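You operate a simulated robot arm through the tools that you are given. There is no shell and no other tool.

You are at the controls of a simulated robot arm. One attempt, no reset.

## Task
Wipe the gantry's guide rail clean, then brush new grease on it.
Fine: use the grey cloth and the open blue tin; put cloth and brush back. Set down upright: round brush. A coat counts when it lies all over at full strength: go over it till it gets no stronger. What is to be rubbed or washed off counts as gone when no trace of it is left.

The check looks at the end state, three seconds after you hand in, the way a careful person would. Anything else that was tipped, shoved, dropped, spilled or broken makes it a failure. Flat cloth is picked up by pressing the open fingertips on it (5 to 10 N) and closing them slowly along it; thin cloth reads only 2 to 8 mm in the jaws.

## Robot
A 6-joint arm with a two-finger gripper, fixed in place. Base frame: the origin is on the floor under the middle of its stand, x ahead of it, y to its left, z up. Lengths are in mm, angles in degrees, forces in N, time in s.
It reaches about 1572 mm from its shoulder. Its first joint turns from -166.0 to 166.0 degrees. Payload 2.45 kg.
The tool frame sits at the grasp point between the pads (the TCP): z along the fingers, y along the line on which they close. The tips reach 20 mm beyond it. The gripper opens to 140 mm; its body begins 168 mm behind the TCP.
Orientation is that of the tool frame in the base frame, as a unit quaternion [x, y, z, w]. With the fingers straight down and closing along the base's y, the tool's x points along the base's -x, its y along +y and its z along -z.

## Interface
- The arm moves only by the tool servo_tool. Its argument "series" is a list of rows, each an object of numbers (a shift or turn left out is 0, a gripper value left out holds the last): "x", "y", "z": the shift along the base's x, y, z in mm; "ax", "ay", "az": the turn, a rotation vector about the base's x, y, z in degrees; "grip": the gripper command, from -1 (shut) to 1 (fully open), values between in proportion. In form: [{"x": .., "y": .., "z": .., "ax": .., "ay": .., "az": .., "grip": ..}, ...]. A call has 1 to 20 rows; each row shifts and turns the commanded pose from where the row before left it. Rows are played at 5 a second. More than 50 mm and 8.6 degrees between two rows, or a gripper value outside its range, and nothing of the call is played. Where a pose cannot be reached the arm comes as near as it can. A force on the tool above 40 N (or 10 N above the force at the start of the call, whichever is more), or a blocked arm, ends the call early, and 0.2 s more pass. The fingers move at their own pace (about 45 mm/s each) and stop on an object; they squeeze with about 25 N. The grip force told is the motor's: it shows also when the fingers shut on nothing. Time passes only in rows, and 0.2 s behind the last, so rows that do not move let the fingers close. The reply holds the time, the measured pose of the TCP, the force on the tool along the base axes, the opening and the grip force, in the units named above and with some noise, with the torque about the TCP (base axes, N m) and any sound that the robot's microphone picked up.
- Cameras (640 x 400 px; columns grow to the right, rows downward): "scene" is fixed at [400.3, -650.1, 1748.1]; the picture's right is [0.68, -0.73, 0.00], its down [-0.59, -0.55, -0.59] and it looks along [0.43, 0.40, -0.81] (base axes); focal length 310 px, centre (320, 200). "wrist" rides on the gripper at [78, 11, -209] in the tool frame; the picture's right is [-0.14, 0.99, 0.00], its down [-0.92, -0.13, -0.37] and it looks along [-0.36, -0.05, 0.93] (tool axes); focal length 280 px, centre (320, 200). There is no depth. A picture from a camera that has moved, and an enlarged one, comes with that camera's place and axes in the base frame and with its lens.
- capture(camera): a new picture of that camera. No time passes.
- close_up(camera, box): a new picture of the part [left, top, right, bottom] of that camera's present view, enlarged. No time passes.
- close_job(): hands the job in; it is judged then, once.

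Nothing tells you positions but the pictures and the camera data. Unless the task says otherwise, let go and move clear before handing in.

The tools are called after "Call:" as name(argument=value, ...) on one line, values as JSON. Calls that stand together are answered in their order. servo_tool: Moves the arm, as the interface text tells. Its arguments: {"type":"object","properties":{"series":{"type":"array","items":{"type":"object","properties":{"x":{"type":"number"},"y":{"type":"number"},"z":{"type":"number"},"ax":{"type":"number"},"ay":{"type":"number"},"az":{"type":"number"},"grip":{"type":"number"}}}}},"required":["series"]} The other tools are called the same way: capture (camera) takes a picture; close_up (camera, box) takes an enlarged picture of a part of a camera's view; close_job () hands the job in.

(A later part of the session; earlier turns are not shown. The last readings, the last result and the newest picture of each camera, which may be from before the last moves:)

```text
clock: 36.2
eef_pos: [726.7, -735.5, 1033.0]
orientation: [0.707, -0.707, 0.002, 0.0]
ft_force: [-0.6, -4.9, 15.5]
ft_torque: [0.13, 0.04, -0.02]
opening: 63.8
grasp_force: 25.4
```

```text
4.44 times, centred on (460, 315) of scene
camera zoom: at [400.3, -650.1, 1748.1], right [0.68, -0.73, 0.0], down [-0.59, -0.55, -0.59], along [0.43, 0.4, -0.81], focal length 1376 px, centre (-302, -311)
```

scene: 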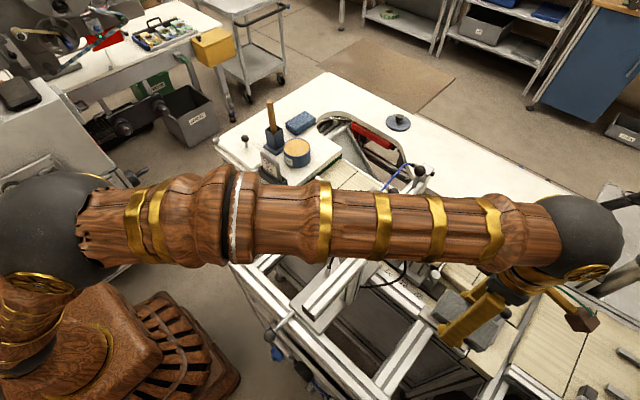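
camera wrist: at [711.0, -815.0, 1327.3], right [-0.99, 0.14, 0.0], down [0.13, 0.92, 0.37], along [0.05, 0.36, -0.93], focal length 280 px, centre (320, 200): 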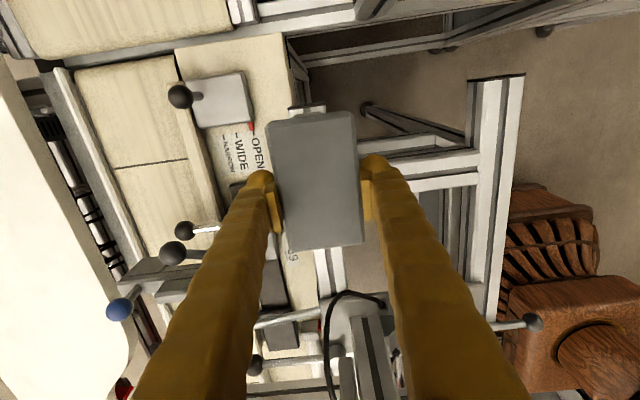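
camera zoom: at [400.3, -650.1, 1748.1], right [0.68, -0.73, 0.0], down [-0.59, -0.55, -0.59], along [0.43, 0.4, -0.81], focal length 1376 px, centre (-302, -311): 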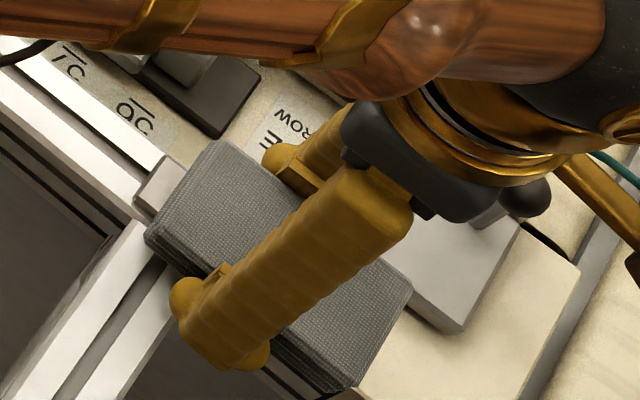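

Contact came at 15 N with the cloth's underside on the rail, so the rail top is at z≈1006 and the rail spans about y -792…-673. I'll now rub back and forth along the rail under this light pressure.

Call:
servo_tool(series=[{"y": -8}, {"y": -8}, {"y": -8}, {"y": 10}, {"y": 10}, {"y": 10}, {"y": 10}, {"y": 10}, {"y": -10}, {"y": -10}, {"y": -10}, {"y": -10}, {"y": -10}, {"y": 10}, {"y": 10}, {"y": 10}, {"y": 10}, {"y": 10}, {}])

Call:
close_up(camera="scene", box=[410, 270, 510, 360])

Call:
close_up(camera="wrist", box=[220, 60, 420, 260])

```text
clock: 40.2
eef_pos: [727.1, -709.1, 1031.0]
orientation: [-0.707, 0.707, 0.0, 0.0]
ft_force: [-0.4, 0.8, 3.3]
ft_torque: [-0.1, 0.01, -0.03]
opening: 63.8
grasp_force: 25.3
```

```text
4.44 times, centred on (460, 315) of scene
camera zoom: at [400.3, -650.1, 1748.1], right [0.68, -0.73, 0.0], down [-0.59, -0.55, -0.59], along [0.43, 0.4, -0.81], focal length 1376 px, centre (-302, -311)
```

zoom: 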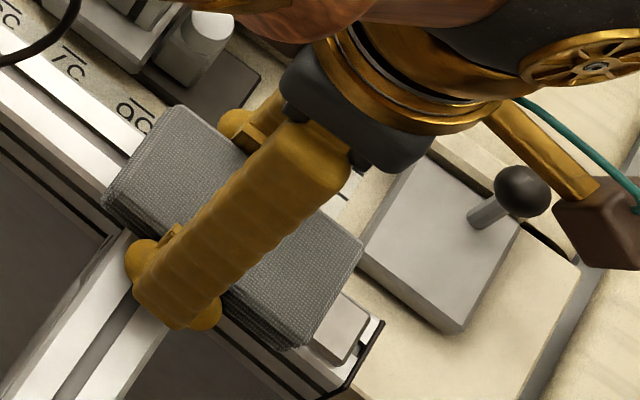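

```text
2.00 times, centred on (320, 160) of wrist
camera zoom: at [716.3, -787.5, 1241.3], right [-0.99, 0.14, 0.0], down [0.13, 0.92, 0.37], along [0.05, 0.37, -0.93], focal length 561 px, centre (320, 280)
```

zoom: 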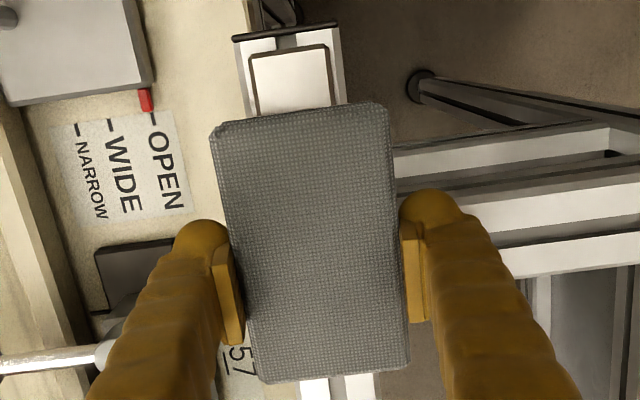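

The exposed end of the rail already looks clean. Pressure dropped to about 3 N, so I'll lower 1.5 mm and do a few more full strokes, including a small sideways shift.

Call:
servo_tool(series=[{"z": -1.5}, {"y": -10}, {"y": -10}, {"y": -10}, {"y": -10}, {"y": -10}, {"y": -5, "x": 5}, {"y": 10}, {"y": 10}, {"y": 10}, {"y": 10}, {"y": 10}, {"y": 5, "x": -10}, {"y": -10}, {"y": -10}, {"y": -10}, {"y": -10}, {"y": -10}, {"y": -5, "x": 5}, {}])

Call:
servo_tool(series=[{"y": 10}, {"y": 10}, {"y": 10}, {"y": 10}, {"y": 10}, {"y": 5}, {"y": -10}, {"y": -10}, {"y": -10}, {"y": -10}, {"y": -10}, {"y": -5}, {}])

Call:
close_up(camera="scene", box=[410, 270, 510, 360])

```text
clock: 44.4
eef_pos: [726.6, -763.2, 1030.1]
orientation: [-0.707, 0.708, 0.0, 0.0]
ft_force: [-0.3, -1.1, 0.3]
ft_torque: [0.01, 0.0, 0.01]
opening: 64.0
grasp_force: 25.1
```

```text
clock: 47.2
eef_pos: [727.3, -763.8, 1030.4]
orientation: [-0.707, 0.707, 0.0, 0.0]
ft_force: [-0.6, 0.3, -0.5]
ft_torque: [0.01, 0.01, -0.02]
opening: 64.4
grasp_force: 24.4
```

```text
4.44 times, centred on (460, 315) of scene
camera zoom: at [400.3, -650.1, 1748.1], right [0.68, -0.73, 0.0], down [-0.59, -0.55, -0.59], along [0.43, 0.4, -0.81], focal length 1376 px, centre (-302, -311)
```

zoom: 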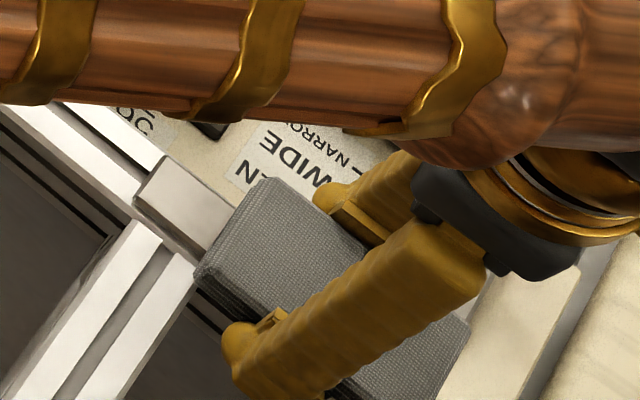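

The +y end of the rail looks clean too. I'll lift off and move aside to inspect the whole rail surface.

Call:
servo_tool(series=[{"z": 25}, {"z": 35}, {"z": 40}, {"x": -40, "z": 20}, {"x": -40}, {"x": -20}, {}])

Call:
capture(camera="wrist")

Call:
close_up(camera="scene", box=[420, 290, 500, 350])

Call:
close_up(camera="wrist", box=[160, 60, 300, 180])

```text
clock: 48.8
eef_pos: [627.7, -763.1, 1150.4]
orientation: [0.707, -0.707, 0.0, 0.0]
ft_force: [1.0, -0.2, -0.9]
ft_torque: [0.0, -0.01, 0.02]
opening: 64.0
grasp_force: 24.8
```

```text
taken
camera wrist: at [617.1, -841.1, 1359.5], right [-0.99, 0.14, 0.0], down [0.13, 0.92, 0.37], along [0.05, 0.36, -0.93], focal length 280 px, centre (320, 200)
```

wrist: 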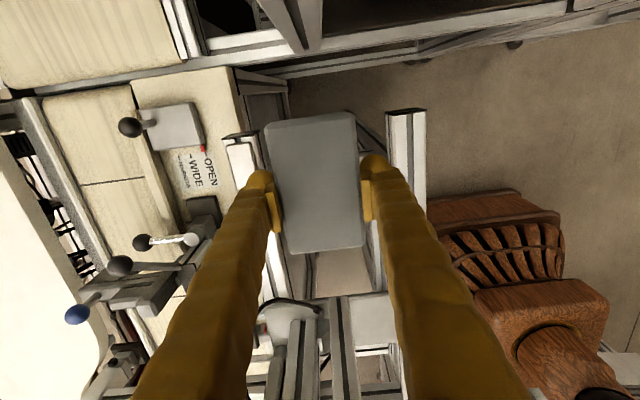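

```text
6.67 times, centred on (460, 320) of scene
camera zoom: at [400.3, -650.1, 1748.1], right [0.68, -0.73, 0.0], down [-0.59, -0.55, -0.59], along [0.43, 0.4, -0.81], focal length 2065 px, centre (-613, -600)
```

zoom: 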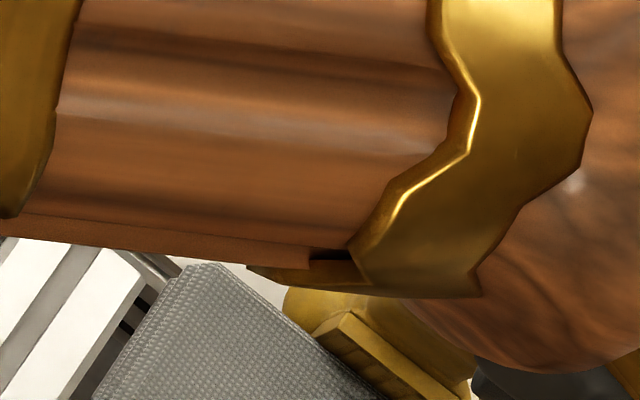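

```text
3.33 times, centred on (230, 120) of wrist
camera zoom: at [617.1, -841.1, 1359.5], right [-0.99, 0.14, 0.0], down [0.13, 0.92, 0.37], along [0.05, 0.36, -0.93], focal length 935 px, centre (620, 467)
```

zoom: 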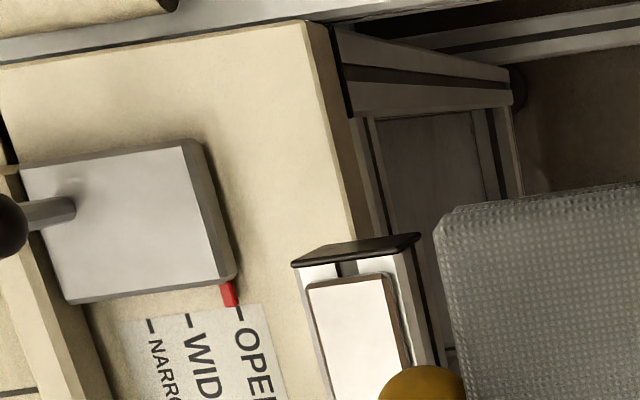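

The near end looks clean, but a finger hides the rest of the rail. I'll shift in +y and up to see all of it.

Call:
servo_tool(series=[{"z": 40, "y": 15}, {"z": 40, "y": 15}, {"z": 40, "y": 15}, {"z": 40, "y": 15}, {}])

Call:
close_up(camera="wrist", box=[180, 60, 300, 160])

Call:
close_up(camera="wrist", box=[220, 80, 280, 160])

```text
clock: 50.0
eef_pos: [623.7, -700.3, 1311.6]
orientation: [-0.707, 0.707, -0.001, 0.0]
ft_force: [1.2, 0.0, -0.9]
ft_torque: [0.0, 0.0, -0.01]
opening: 64.1
grasp_force: 24.8
```

```text
4.00 times, centred on (240, 110) of wrist
camera zoom: at [614.0, -779.9, 1520.5], right [-0.99, 0.14, 0.0], down [0.13, 0.92, 0.37], along [0.05, 0.37, -0.93], focal length 1122 px, centre (640, 560)
```

zoom: 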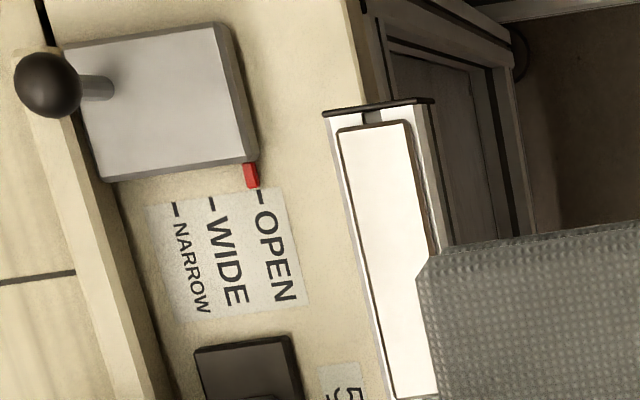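

```text
5.00 times, centred on (250, 120) of wrist
camera zoom: at [614.0, -779.9, 1520.5], right [-0.99, 0.14, 0.0], down [0.13, 0.92, 0.37], along [0.05, 0.37, -0.93], focal length 1402 px, centre (670, 600)
```

zoom: 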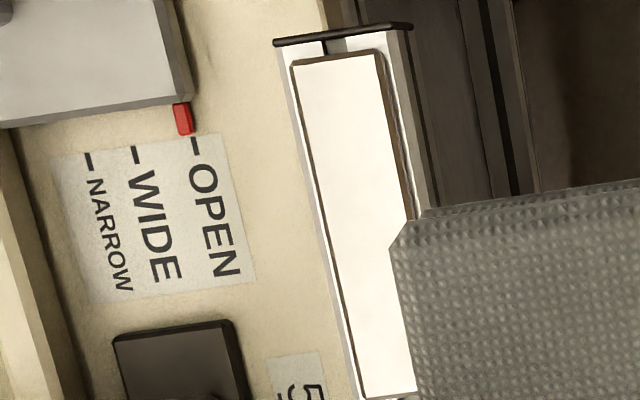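

The rail looks clean, though the cloth hides one corner and there is glare. I'll back off further to see it unobstructed from both cameras.

Call:
servo_tool(series=[{"x": -35, "z": 30}, {"x": -35, "z": 30}, {"x": -35, "z": 30}, {}])

Call:
close_up(camera="wrist", box=[210, 60, 290, 160])

Call:
capture(camera="scene")

```text
clock: 51.0
eef_pos: [518.9, -703.5, 1405.3]
orientation: [0.708, -0.707, 0.0, 0.0]
ft_force: [0.2, 0.3, -0.4]
ft_torque: [0.01, -0.02, 0.0]
opening: 64.1
grasp_force: 25.2
```

```text
4.00 times, centred on (250, 110) of wrist
camera zoom: at [508.1, -782.5, 1613.8], right [-0.99, 0.14, 0.0], down [0.13, 0.92, 0.37], along [0.05, 0.37, -0.93], focal length 1122 px, centre (600, 560)
```

zoom: 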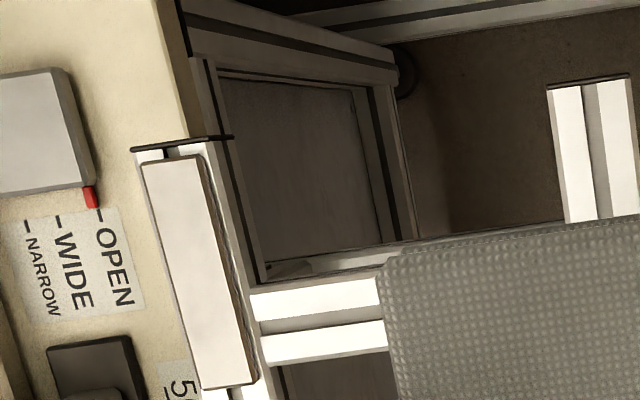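

```text
taken
```

scene: 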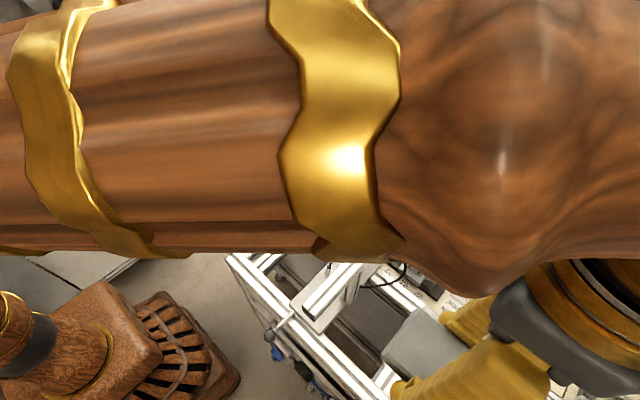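

The whole rail now shows a uniform clean surface. I'll zoom in as far as I can to check for faint traces.

Call:
close_up(camera="wrist", box=[222, 90, 282, 160])

```text
5.71 times, centred on (252, 125) of wrist
camera zoom: at [508.1, -782.5, 1613.8], right [-0.99, 0.14, 0.0], down [0.13, 0.92, 0.37], along [0.05, 0.37, -0.93], focal length 1602 px, centre (709, 629)
```

zoom: 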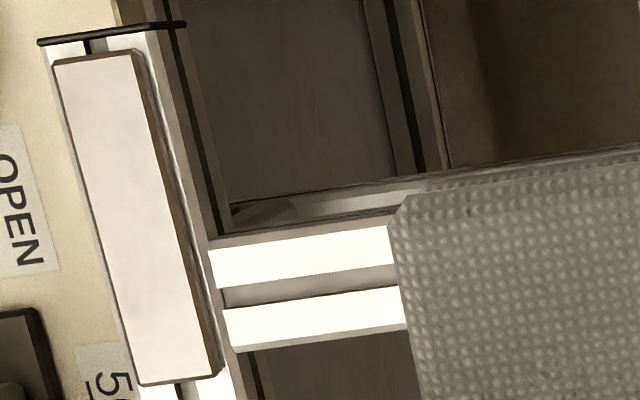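

The rail is clean with no traces left. I'll carry the cloth back high, turning it to its original orientation on the way.

Call:
servo_tool(series=[{"z": 20}, {"y": 48, "az": -8}, {"y": 48, "az": -8}, {"y": 48, "az": -8}, {"y": 48, "az": -8}, {"y": 48, "az": -8}, {"y": 48, "az": -8}, {"y": 48, "az": -8}, {"y": 48, "az": -8}, {"y": 48, "az": -8}, {"y": 48, "az": -8}, {"y": 48, "az": -8}, {"y": 48, "az": -2}, {"y": 48}, {"y": 48}, {"y": 48}, {"y": 48}, {"y": 48}, {"y": 49}, {}])

Call:
servo_tool(series=[{"x": 48}, {"x": 48}, {"x": 48}, {"x": 48}, {"x": 48}, {"x": 48}, {"x": 48}, {"x": 48}, {"x": 34}, {"z": -48}, {"z": -48}, {"z": -48}, {"z": -48}, {"z": -48}, {}])

Call:
capture(camera="wrist")

Call:
capture(camera="scene")

```text
clock: 55.2
eef_pos: [520.6, 160.9, 1420.0]
orientation: [-0.001, 1.0, 0.0, 0.0]
ft_force: [-0.3, -0.2, 0.1]
ft_torque: [0.02, -0.01, -0.05]
opening: 64.0
grasp_force: 24.6
```

```text
clock: 58.4
eef_pos: [935.4, 159.3, 1180.9]
orientation: [0.0, 1.0, 0.0, 0.0]
ft_force: [-1.0, -0.1, 0.5]
ft_torque: [-0.01, 0.0, 0.01]
opening: 64.2
grasp_force: 24.8
```

```text
taken
camera wrist: at [857.7, 170.2, 1389.6], right [0.14, 0.99, 0.0], down [0.92, -0.13, 0.37], along [0.37, -0.05, -0.93], focal length 280 px, centre (320, 200)
```

wrist: 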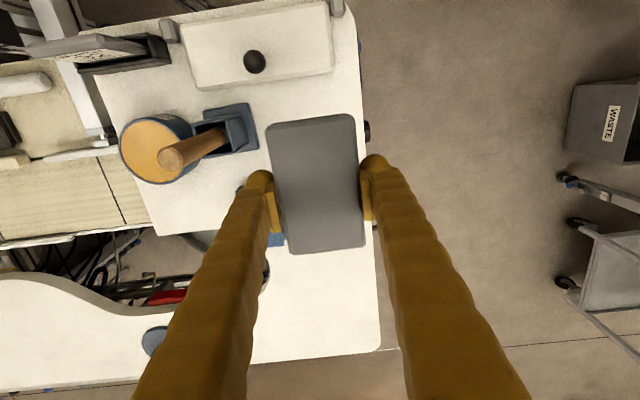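

```text
taken
```

scene: 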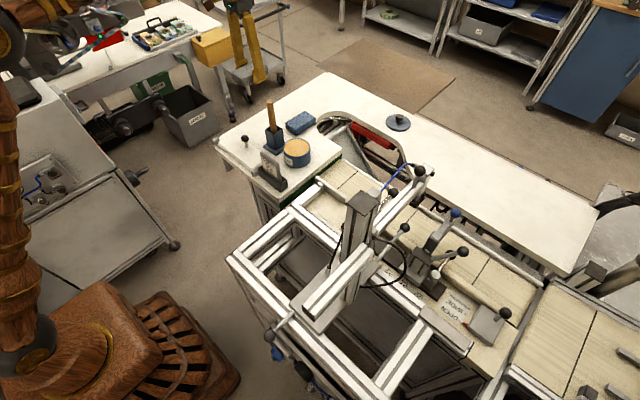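

I'm above the cloth's original spot, and the rail is now clear in the scene view. I'll double-check it while lowering the cloth.

Call:
close_up(camera="scene", box=[420, 290, 500, 350])

Call:
servo_tool(series=[{"z": -48}, {"z": -48}, {"z": -48}, {"z": -40}, {"z": -10}, {}])

Call:
capture(camera="wrist")

```text
6.67 times, centred on (460, 320) of scene
camera zoom: at [400.3, -650.1, 1748.1], right [0.68, -0.73, 0.0], down [-0.59, -0.55, -0.59], along [0.43, 0.4, -0.81], focal length 2065 px, centre (-613, -600)
```

zoom: 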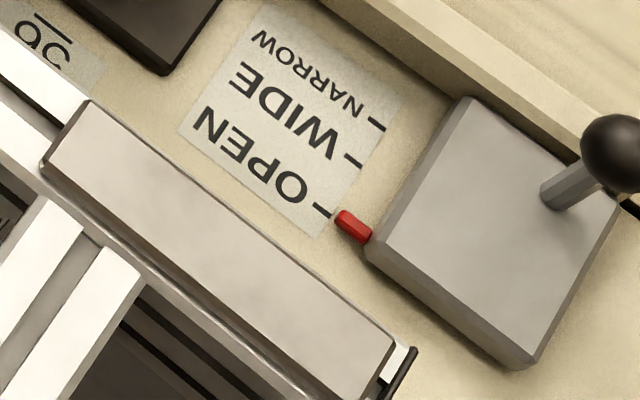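

```text
clock: 59.8
eef_pos: [939.3, 159.8, 986.8]
orientation: [0.001, 1.0, 0.0, -0.001]
ft_force: [-0.3, -0.4, -0.9]
ft_torque: [-0.02, 0.0, 0.01]
opening: 64.3
grasp_force: 24.5
```

```text
taken
camera wrist: at [861.9, 170.5, 1195.4], right [0.14, 0.99, 0.0], down [0.92, -0.13, 0.37], along [0.37, -0.05, -0.93], focal length 280 px, centre (320, 200)
```

wrist: 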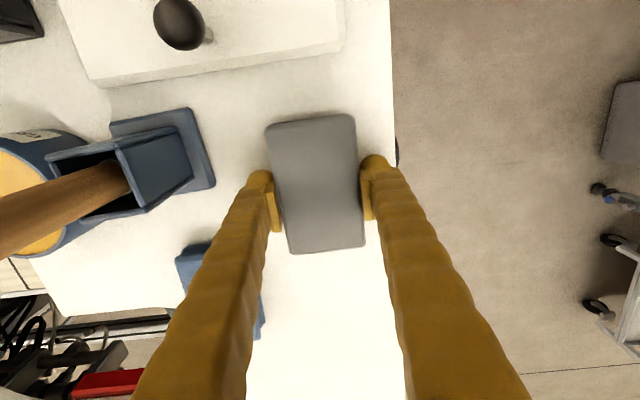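

The rail is spotless in the scene view. I'll lower the cloth onto the table gently until it touches.

Call:
servo_tool(series=[{"z": -5}, {"z": -4}, {"z": -3}, {}])

```text
clock: 60.8
eef_pos: [940.7, 162.5, 974.8]
orientation: [-0.001, 1.0, 0.001, -0.001]
ft_force: [-0.2, -0.4, -1.0]
ft_torque: [-0.04, 0.01, 0.01]
opening: 64.4
grasp_force: 25.2
```

Call:
servo_tool(series=[{"z": -1.5}, {"z": -1.5}, {}])

```text
clock: 61.6
eef_pos: [938.6, 161.2, 972.2]
orientation: [0.0, 1.0, 0.0, 0.0]
ft_force: [-0.8, -1.3, -0.5]
ft_torque: [0.01, -0.01, -0.01]
opening: 64.3
grasp_force: 25.1
```

Call:
servo_tool(series=[{"z": -1.5}, {"z": -1}, {}])

```text
clock: 62.4
eef_pos: [939.8, 160.5, 970.6]
orientation: [0.001, 1.0, 0.0, 0.0]
ft_force: [1.2, 0.2, 6.7]
ft_torque: [-0.09, 0.1, -0.04]
opening: 64.2
grasp_force: 24.7
```

The cloth is down at 6.7 N. I'll open just enough to release it and rise straight up.

Call:
servo_tool(series=[{"grip": 0.0}, {"grip": 0.15}, {"grip": 0.25}, {"grip": 0.25}, {"z": 20}, {"z": 40}, {"z": 45}, {"z": 45}, {}])

Call:
capture(camera="wrist")

Call:
close_up(camera="scene", box=[220, 70, 340, 170])

```text
clock: 64.4
eef_pos: [938.9, 156.5, 1116.4]
orientation: [0.0, 1.0, 0.001, 0.0]
ft_force: [0.1, 0.7, 0.8]
ft_torque: [0.0, 0.03, 0.0]
opening: 87.3
grasp_force: 0.0
```

```text
taken
camera wrist: at [861.5, 166.8, 1326.1], right [0.14, 0.99, 0.0], down [0.92, -0.13, 0.37], along [0.36, -0.05, -0.93], focal length 280 px, centre (320, 200)
```

wrist: 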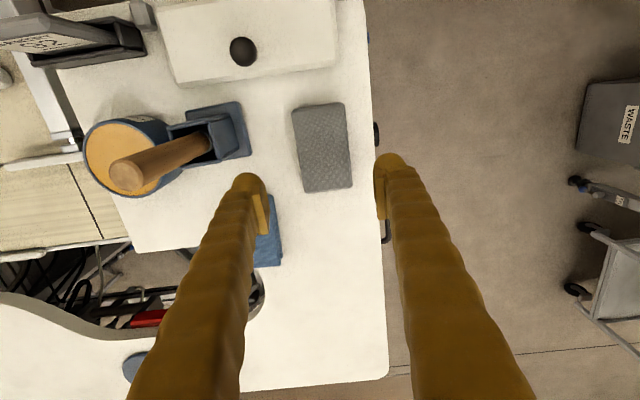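

```text
4.00 times, centred on (280, 120) of scene
camera zoom: at [400.3, -650.1, 1748.1], right [0.68, -0.73, 0.0], down [-0.59, -0.55, -0.59], along [0.43, 0.4, -0.81], focal length 1239 px, centre (480, 520)
```

zoom: 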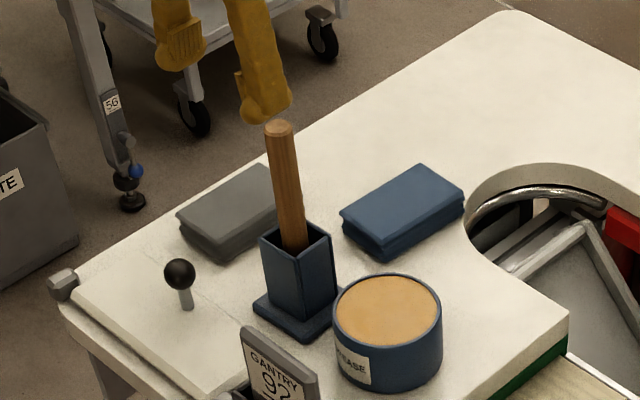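

The cloth is back within a few millimetres of its original place. Next is the brush, with its handle top near (898, 30, 1138). I'll rise, open fully, and move above the handle.

Call:
servo_tool(series=[{"z": 45}, {"z": 45, "grip": 1.0}, {"x": -14, "y": -44}, {"x": -14, "y": -44}, {"x": -15, "y": -43}, {}])

Call:
capture(camera="wrist")

Call:
capture(camera="scene")

```text
clock: 65.8
eef_pos: [898.1, 31.4, 1209.9]
orientation: [-0.001, 1.0, 0.0, 0.0]
ft_force: [0.0, -0.4, -0.4]
ft_torque: [0.01, -0.01, 0.0]
opening: 139.8
grasp_force: 0.1
```

```text
taken
camera wrist: at [819.7, 42.4, 1417.9], right [0.14, 0.99, 0.0], down [0.92, -0.13, 0.37], along [0.36, -0.05, -0.93], focal length 280 px, centre (320, 200)
```

wrist: 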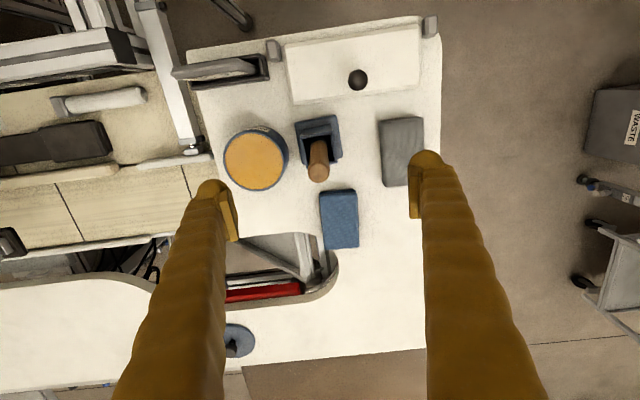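

```text
taken
```

scene: 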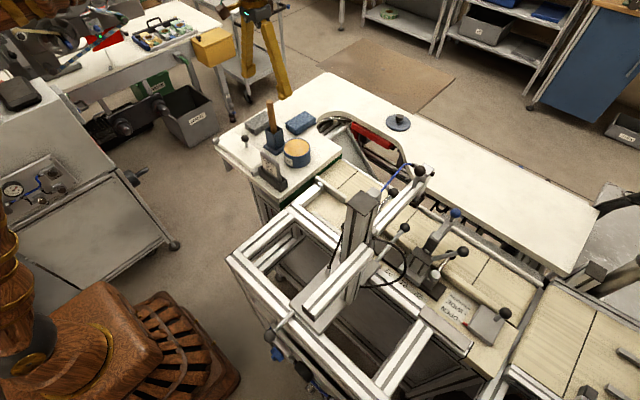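

The handle top lies right on the tool axis, about 3 mm ahead in x. I'll descend around it and close on the handle at z≈1095.

Call:
servo_tool(series=[{"x": 2, "z": -30}, {"z": -30}, {"z": -30}, {"z": -24}, {}])

Call:
capture(camera="wrist")

Call:
close_up(camera="scene", box=[220, 70, 340, 170])

```text
clock: 67.0
eef_pos: [897.5, 29.5, 1097.1]
orientation: [0.0, 1.0, 0.0, 0.0]
ft_force: [-0.1, 0.1, -0.3]
ft_torque: [-0.02, -0.02, -0.01]
opening: 140.0
grasp_force: 0.0
```

```text
taken
camera wrist: at [819.5, 40.1, 1305.9], right [0.14, 0.99, 0.0], down [0.92, -0.13, 0.37], along [0.36, -0.05, -0.93], focal length 280 px, centre (320, 200)
```

wrist: 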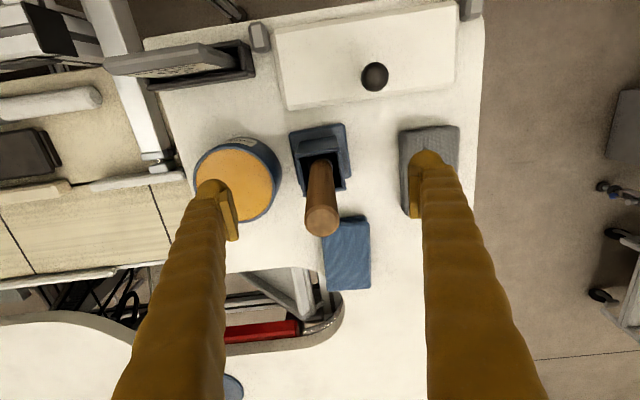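

```text
4.00 times, centred on (280, 120) of scene
camera zoom: at [400.3, -650.1, 1748.1], right [0.68, -0.73, 0.0], down [-0.59, -0.55, -0.59], along [0.43, 0.4, -0.81], focal length 1239 px, centre (480, 520)
```

zoom: 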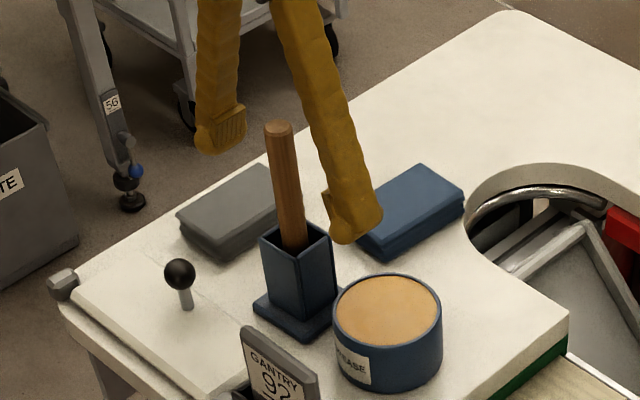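

The handle is centred between the fingers, so I'll close on it gently.

Call:
servo_tool(series=[{"grip": 0.5}, {"grip": 0.0}, {"grip": -0.4}, {"grip": -0.55}, {"grip": -0.65}, {"grip": -0.75}, {"grip": -0.85}, {}])

Call:
close_up(camera="scene", box=[220, 70, 340, 170])

Call:
capture(camera="wrist")

```text
clock: 68.8
eef_pos: [896.9, 29.8, 1096.8]
orientation: [0.0, 1.0, 0.001, 0.0]
ft_force: [-0.5, 0.5, 0.3]
ft_torque: [0.0, 0.02, 0.01]
opening: 21.4
grasp_force: 24.7
```

```text
4.00 times, centred on (280, 120) of scene
camera zoom: at [400.3, -650.1, 1748.1], right [0.68, -0.73, 0.0], down [-0.59, -0.55, -0.59], along [0.43, 0.4, -0.81], focal length 1239 px, centre (480, 520)
```

zoom: 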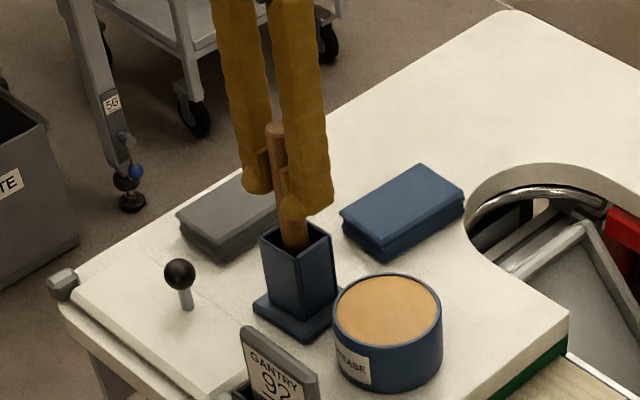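

```text
taken
camera wrist: at [819.5, 40.1, 1306.2], right [0.14, 0.99, 0.0], down [0.92, -0.13, 0.37], along [0.36, -0.05, -0.93], focal length 280 px, centre (320, 200)
```

wrist: 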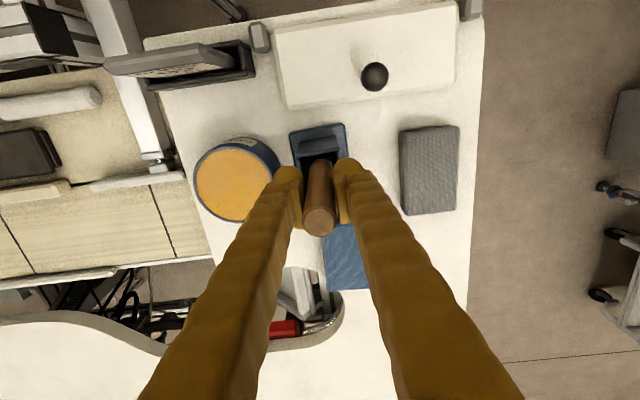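

The handle is gripped at 21.4 mm with 25 N, at pose (898, 30, 1095). I'll lift it straight up out of the holder.

Call:
servo_tool(series=[{"grip": -1.0}, {"z": 10}, {"z": 20}, {"z": 30}, {"z": 40}, {"z": 45}, {}])

Call:
close_up(camera="scene", box=[220, 50, 340, 170])

Call:
capture(camera="wrist")

```text
clock: 70.4
eef_pos: [900.9, 31.5, 1243.2]
orientation: [0.0, 1.0, 0.0, -0.001]
ft_force: [-0.3, 0.1, 0.3]
ft_torque: [0.01, 0.02, -0.03]
opening: 21.3
grasp_force: 24.6
```

```text
3.33 times, centred on (280, 110) of scene
camera zoom: at [400.3, -650.1, 1748.1], right [0.68, -0.73, 0.0], down [-0.59, -0.55, -0.59], along [0.43, 0.4, -0.81], focal length 1032 px, centre (453, 500)
```

zoom: 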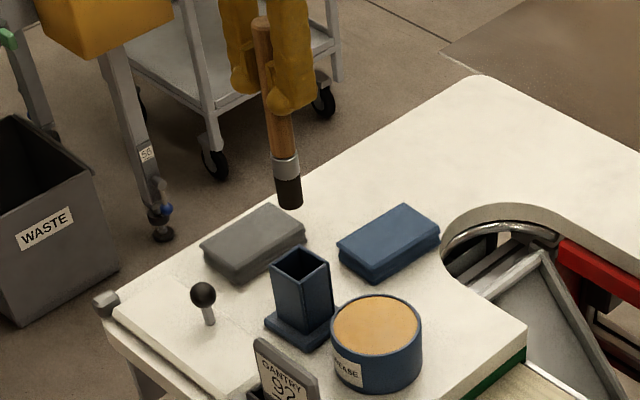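

```text
taken
camera wrist: at [822.4, 41.6, 1452.0], right [0.14, 0.99, 0.0], down [0.92, -0.13, 0.37], along [0.36, -0.05, -0.93], focal length 280 px, centre (320, 200)
```

wrist: 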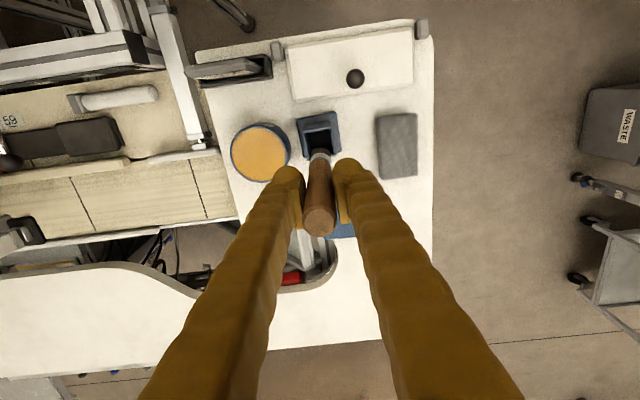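

The brush is out cleanly, with the bristle tips about 145 mm below the TCP. I'll move it over the grease tin near (906, -68) and look before dipping.

Call:
servo_tool(series=[{"x": 2, "y": -33}, {"x": 3, "y": -33}, {"x": 3, "y": -32}, {"z": -30}, {"z": -30}, {}])

Call:
capture(camera="wrist")

Call:
close_up(camera="scene", box=[220, 70, 360, 180])

```text
clock: 71.8
eef_pos: [905.0, -67.3, 1181.5]
orientation: [0.001, 1.0, 0.0, 0.0]
ft_force: [-0.2, 1.0, -1.2]
ft_torque: [0.0, -0.01, 0.01]
opening: 21.4
grasp_force: 24.9
```

```text
taken
camera wrist: at [827.0, -56.0, 1391.1], right [0.14, 0.99, 0.0], down [0.92, -0.13, 0.37], along [0.36, -0.05, -0.93], focal length 280 px, centre (320, 200)
```

wrist: 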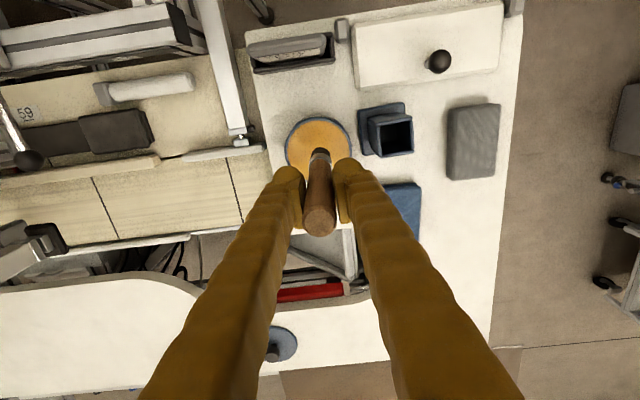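

```text
3.64 times, centred on (290, 125) of scene
camera zoom: at [400.3, -650.1, 1748.1], right [0.68, -0.73, 0.0], down [-0.59, -0.55, -0.59], along [0.43, 0.4, -0.81], focal length 1126 px, centre (429, 473)
```

zoom: 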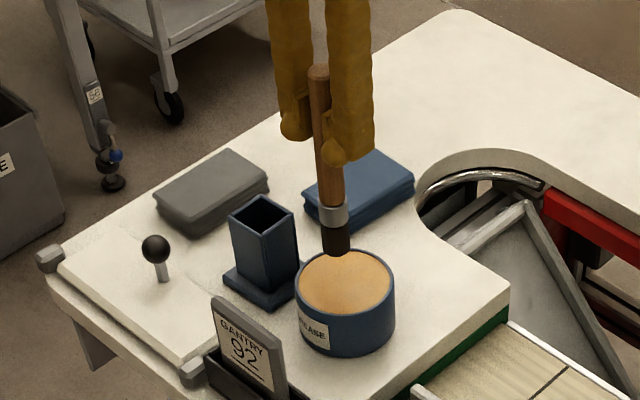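

The bristles are centred over the tin. I'll lower them slowly into the grease while watching the force.

Call:
servo_tool(series=[{"z": -15}, {"z": -10}, {"z": -8}, {"z": -5}, {}])

Call:
close_up(camera="scene", box=[250, 110, 340, 180])

```text
clock: 73.0
eef_pos: [905.2, -68.1, 1141.8]
orientation: [0.0, 1.0, -0.001, 0.0]
ft_force: [-0.4, -0.2, -0.9]
ft_torque: [0.05, 0.03, 0.0]
opening: 21.4
grasp_force: 25.1
```

```text
5.71 times, centred on (295, 145) of scene
camera zoom: at [400.3, -650.1, 1748.1], right [0.68, -0.73, 0.0], down [-0.59, -0.55, -0.59], along [0.43, 0.4, -0.81], focal length 1770 px, centre (463, 514)
```

zoom: 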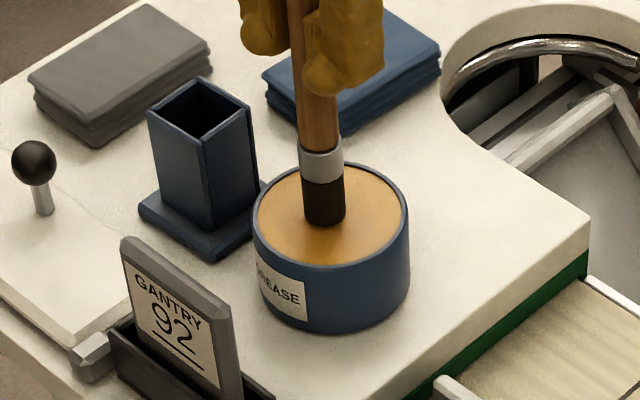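

The bristle tips are just at the grease surface. I'll dip them about 10 mm with a small swirl.

Call:
servo_tool(series=[{"z": -4}, {"z": -4}, {"z": -3}, {}])

Call:
close_up(camera="scene", box=[250, 110, 340, 180])

```text
clock: 74.0
eef_pos: [906.0, -68.4, 1130.3]
orientation: [0.0, 1.0, 0.001, 0.0]
ft_force: [1.8, 0.4, 19.3]
ft_torque: [0.0, -0.06, 0.01]
opening: 21.2
grasp_force: 24.3
```

```text
5.71 times, centred on (295, 145) of scene
camera zoom: at [400.3, -650.1, 1748.1], right [0.68, -0.73, 0.0], down [-0.59, -0.55, -0.59], along [0.43, 0.4, -0.81], focal length 1770 px, centre (463, 514)
```

zoom: 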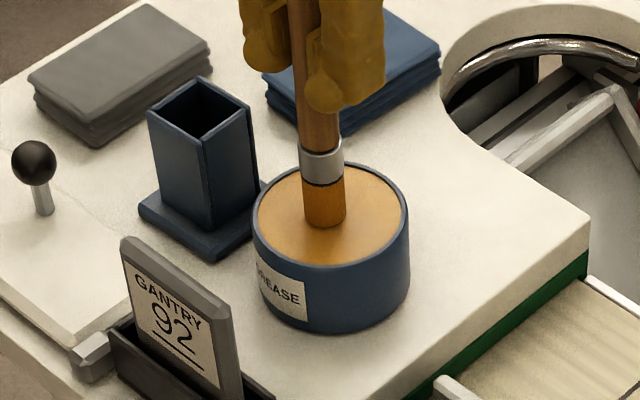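

The bristles are loaded with grease and now look orange. The grease pushed back at 19 N and slid the handle up about 9 mm in the grip, so the tips are now about 136 mm below the TCP. I'll lift straight up and carry the brush high to the rail.

Call:
servo_tool(series=[{"z": 10}, {"z": 30}, {"z": 45}, {"z": 45}, {"z": 45}, {"z": 45}, {"z": 45}, {"z": 45}, {"x": -44}, {"x": -44}, {"x": -44}, {"x": -44}, {"x": -44}, {"x": -44}, {"x": -42}, {}])

Call:
capture(camera="scene")

Call:
capture(camera="wrist")

```text
clock: 77.4
eef_pos: [598.8, -67.0, 1441.9]
orientation: [-0.001, 1.0, 0.0, 0.0]
ft_force: [0.2, -0.6, -0.6]
ft_torque: [0.01, 0.01, -0.01]
opening: 21.3
grasp_force: 25.9
```

```text
taken
```

scene: 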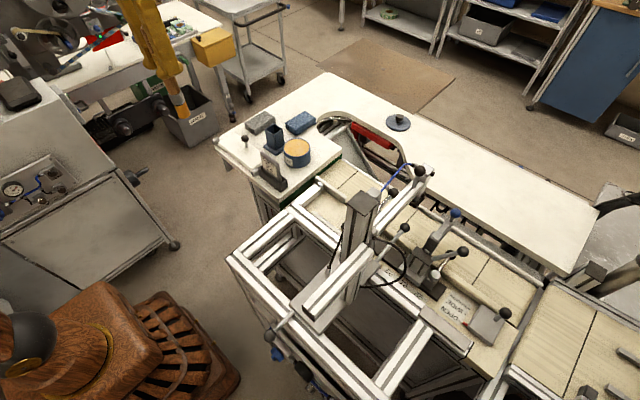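

```text
taken
camera wrist: at [520.5, -56.7, 1651.0], right [0.14, 0.99, 0.0], down [0.92, -0.13, 0.37], along [0.36, -0.05, -0.93], focal length 280 px, centre (320, 200)
```

wrist: 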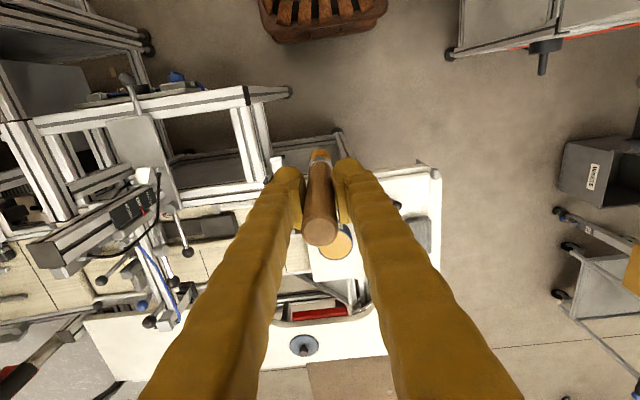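

The brush is loaded and high above everything. I'll move along to the rail's y position on the -x side of the gantry.

Call:
servo_tool(series=[{"y": -47.5}, {"y": -47.5}, {"y": -47.5}, {"y": -47.5}, {"y": -47.5}, {"y": -47.5}, {"y": -47.5}, {"y": -47.5}, {"y": -47.5}, {"y": -47.5}, {"y": -47.5}, {"y": -47.5}, {"y": -47.5}, {"y": -47.5}, {"x": 42}, {"x": 42}, {"x": 43}, {}])

Call:
servo_tool(series=[{"z": -48}, {"z": -48}, {"z": -48}, {"z": -46}, {}])

Call:
capture(camera="wrist")

Call:
capture(camera="scene")

```text
clock: 81.2
eef_pos: [695.1, -700.9, 1392.7]
orientation: [0.0, 1.0, -0.001, 0.002]
ft_force: [0.0, -0.1, 0.0]
ft_torque: [-0.05, -0.03, 0.0]
opening: 21.3
grasp_force: 25.2
out of reach, approached as far as the arm can: row 14, 15, 16, 17
```

```text
clock: 82.4
eef_pos: [695.4, -697.1, 1200.9]
orientation: [0.0, 1.0, 0.0, 0.0]
ft_force: [0.9, -0.7, -0.6]
ft_torque: [0.01, 0.02, -0.05]
opening: 21.1
grasp_force: 24.8
```

```text
taken
camera wrist: at [618.4, -685.6, 1409.6], right [0.14, 0.99, 0.0], down [0.92, -0.13, 0.37], along [0.36, -0.05, -0.93], focal length 280 px, centre (320, 200)
```

wrist: 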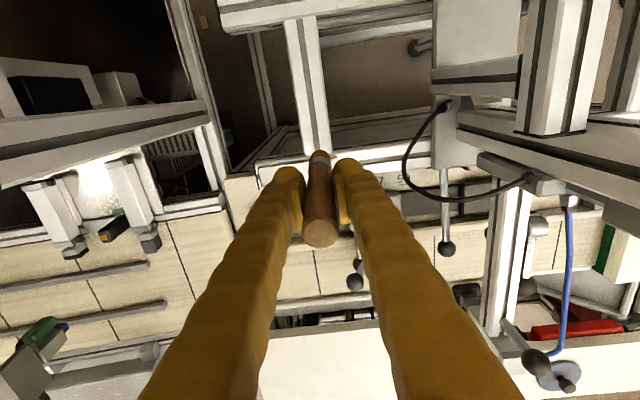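

```text
taken
```

scene: 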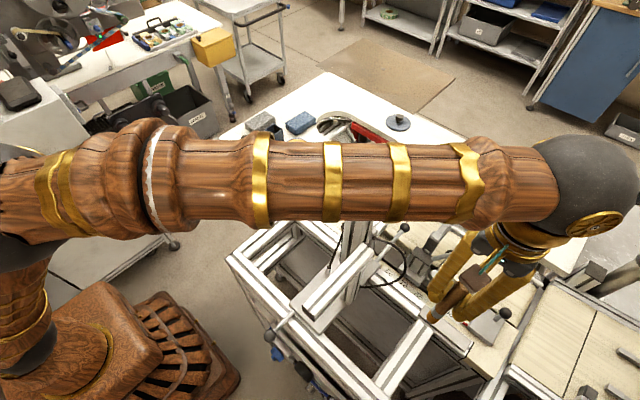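

The arm hit its reach limit at that height and then came down to about (695, -697, 1201), with the tips still well above the frame. I'll zoom in on the brush tip relative to the rail.

Call:
close_up(camera="wrist", box=[240, 110, 400, 210])

Call:
close_up(camera="scene", box=[400, 260, 520, 360])

```text
4.00 times, centred on (320, 160) of wrist
camera zoom: at [618.4, -685.6, 1409.6], right [0.14, 0.99, 0.0], down [0.92, -0.13, 0.37], along [0.36, -0.05, -0.93], focal length 1122 px, centre (320, 360)
```

zoom: 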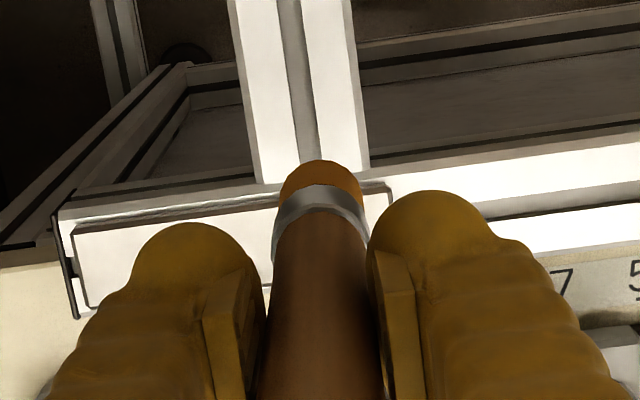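

```text
4.00 times, centred on (460, 310) of scene
camera zoom: at [400.3, -650.1, 1748.1], right [0.68, -0.73, 0.0], down [-0.59, -0.55, -0.59], along [0.43, 0.4, -0.81], focal length 1239 px, centre (-240, -240)
```

zoom: 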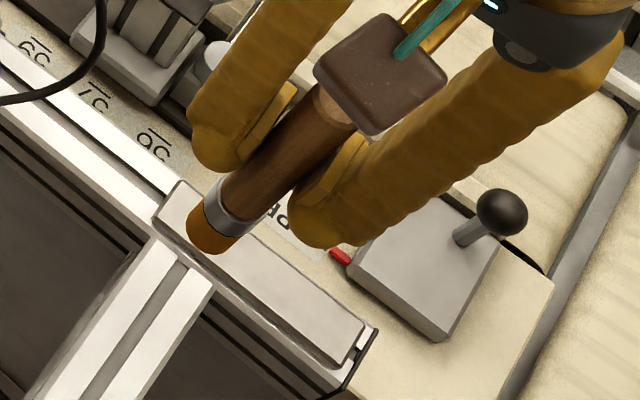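

The rail runs x≈712–743, y≈-790…-673, and the bristle tip lies on the tool axis. I'll position above the rail near its +y end and descend to light contact.

Call:
servo_tool(series=[{"x": 16, "y": 7}, {"x": 16, "y": 6}, {"z": -20}, {"z": -15}, {"z": -10}, {}])

Call:
close_up(camera="wrist", box=[240, 110, 400, 210])

Call:
close_up(camera="scene", box=[400, 260, 520, 360])

```text
clock: 83.8
eef_pos: [725.5, -684.2, 1156.1]
orientation: [0.0, 1.0, -0.001, 0.0]
ft_force: [-0.1, 0.3, 0.0]
ft_torque: [-0.01, 0.0, -0.01]
opening: 21.5
grasp_force: 25.2
```

```text
4.00 times, centred on (320, 160) of wrist
camera zoom: at [648.3, -674.2, 1365.1], right [0.14, 0.99, 0.0], down [0.92, -0.13, 0.37], along [0.36, -0.05, -0.93], focal length 1122 px, centre (320, 360)
```

zoom: 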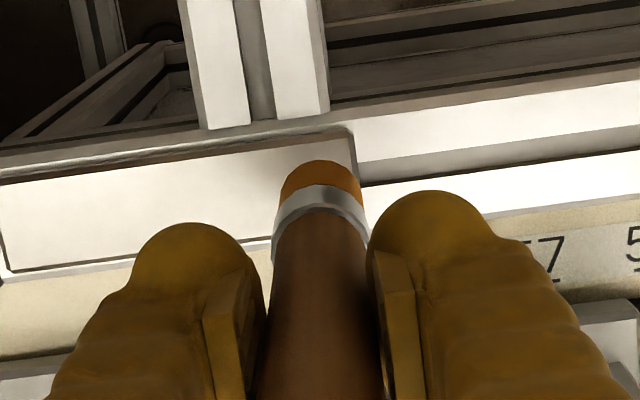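

```text
4.00 times, centred on (460, 310) of scene
camera zoom: at [400.3, -650.1, 1748.1], right [0.68, -0.73, 0.0], down [-0.59, -0.55, -0.59], along [0.43, 0.4, -0.81], focal length 1239 px, centre (-240, -240)
```

zoom: 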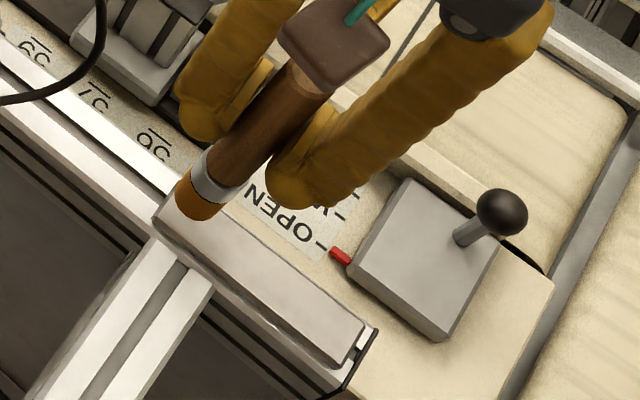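

The tip is hovering just above the rail's +y end. I'll descend gently to contact.

Call:
servo_tool(series=[{"z": -3}, {"z": -2}, {"z": -2}, {}])

```text
clock: 84.8
eef_pos: [728.7, -684.5, 1149.4]
orientation: [0.0, 1.0, 0.0, -0.001]
ft_force: [-0.6, -0.8, -0.9]
ft_torque: [0.04, -0.02, -0.01]
opening: 21.3
grasp_force: 25.1
```

Call:
servo_tool(series=[{"z": -2}, {"z": -2}, {}])

```text
clock: 85.6
eef_pos: [727.9, -685.4, 1145.9]
orientation: [0.0, 1.0, 0.0, 0.0]
ft_force: [0.1, -0.6, -1.3]
ft_torque: [0.01, 0.01, 0.03]
opening: 21.4
grasp_force: 25.0
```

Call:
servo_tool(series=[{"z": -2}, {"z": -1}, {}])

Call:
close_up(camera="scene", box=[410, 270, 510, 350])

```text
clock: 86.4
eef_pos: [729.3, -684.8, 1142.9]
orientation: [0.0, 1.0, 0.0, 0.0]
ft_force: [0.4, -0.5, -0.6]
ft_torque: [-0.01, -0.03, -0.03]
opening: 21.2
grasp_force: 25.4
```

```text
5.00 times, centred on (460, 310) of scene
camera zoom: at [400.3, -650.1, 1748.1], right [0.68, -0.73, 0.0], down [-0.59, -0.55, -0.59], along [0.43, 0.4, -0.81], focal length 1549 px, centre (-380, -350)
```

zoom: 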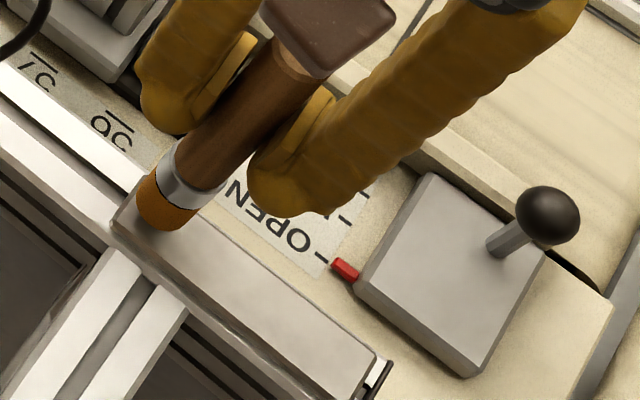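

Call:
servo_tool(series=[{"z": -1.5}, {"z": -1.5}, {}])

```text
clock: 87.2
eef_pos: [728.8, -685.5, 1138.9]
orientation: [-0.001, 1.0, 0.0, 0.001]
ft_force: [-0.3, -1.3, -0.6]
ft_torque: [0.03, -0.03, 0.02]
opening: 21.2
grasp_force: 24.9
```

The bristles still aren't touching at TCP z≈1139, so I'll keep creeping down.

Call:
servo_tool(series=[{"z": -1.5}, {"z": -1.5}, {}])

Call:
close_up(camera="scene", box=[410, 280, 490, 340])

```text
clock: 88.0
eef_pos: [729.3, -687.3, 1137.4]
orientation: [0.0, 1.0, 0.0, 0.0]
ft_force: [-0.2, -0.3, -0.7]
ft_torque: [-0.01, 0.0, 0.01]
opening: 21.4
grasp_force: 25.1
```

```text
6.67 times, centred on (450, 310) of scene
camera zoom: at [400.3, -650.1, 1748.1], right [0.68, -0.73, 0.0], down [-0.59, -0.55, -0.59], along [0.43, 0.4, -0.81], focal length 2065 px, centre (-547, -533)
```

zoom: 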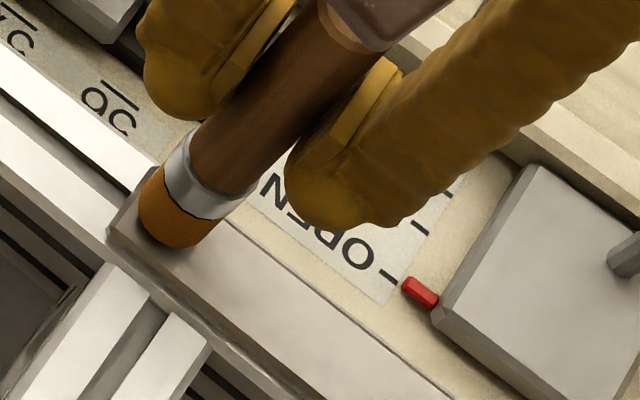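

Call:
servo_tool(series=[{"z": -1.5}, {"z": -1.5}, {}])

```text
clock: 88.8
eef_pos: [729.6, -686.1, 1133.4]
orientation: [-0.001, 1.0, 0.0, 0.0]
ft_force: [0.3, -0.9, -0.3]
ft_torque: [-0.02, 0.02, -0.01]
opening: 21.0
grasp_force: 24.6
```

Call:
servo_tool(series=[{"z": -1.5}, {}])

Call:
close_up(camera="scene", box=[410, 280, 490, 340])

Call:
close_up(camera="wrist", box=[240, 110, 400, 210])

```text
clock: 89.4
eef_pos: [729.4, -686.3, 1133.5]
orientation: [0.0, 1.0, 0.001, 0.0]
ft_force: [-0.5, 0.1, 2.8]
ft_torque: [0.0, 0.04, -0.04]
opening: 21.4
grasp_force: 24.6
```

```text
6.67 times, centred on (450, 310) of scene
camera zoom: at [400.3, -650.1, 1748.1], right [0.68, -0.73, 0.0], down [-0.59, -0.55, -0.59], along [0.43, 0.4, -0.81], focal length 2065 px, centre (-547, -533)
```

zoom: 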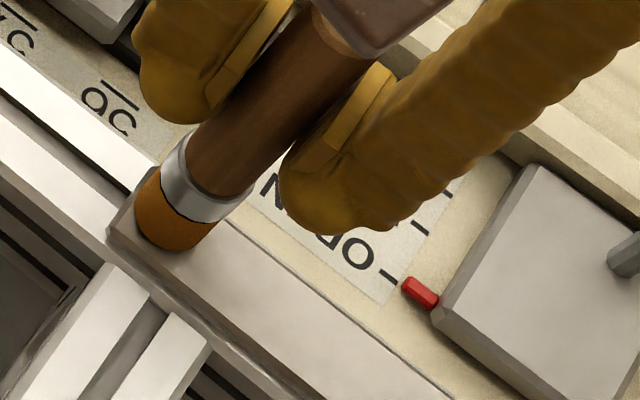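

```text
4.00 times, centred on (320, 160) of wrist
camera zoom: at [651.5, -675.5, 1341.7], right [0.14, 0.99, 0.0], down [0.92, -0.13, 0.37], along [0.36, -0.05, -0.93], focal length 1122 px, centre (320, 360)
```

zoom: 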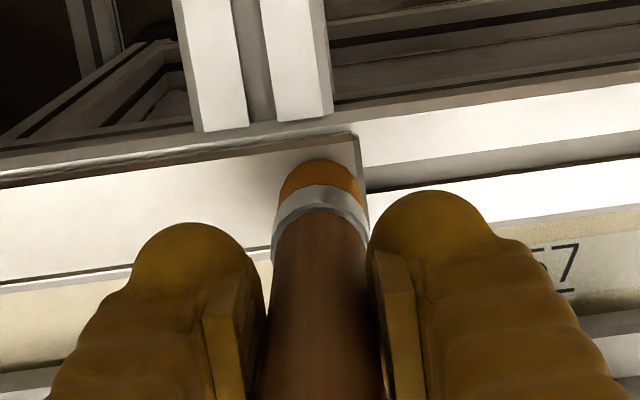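

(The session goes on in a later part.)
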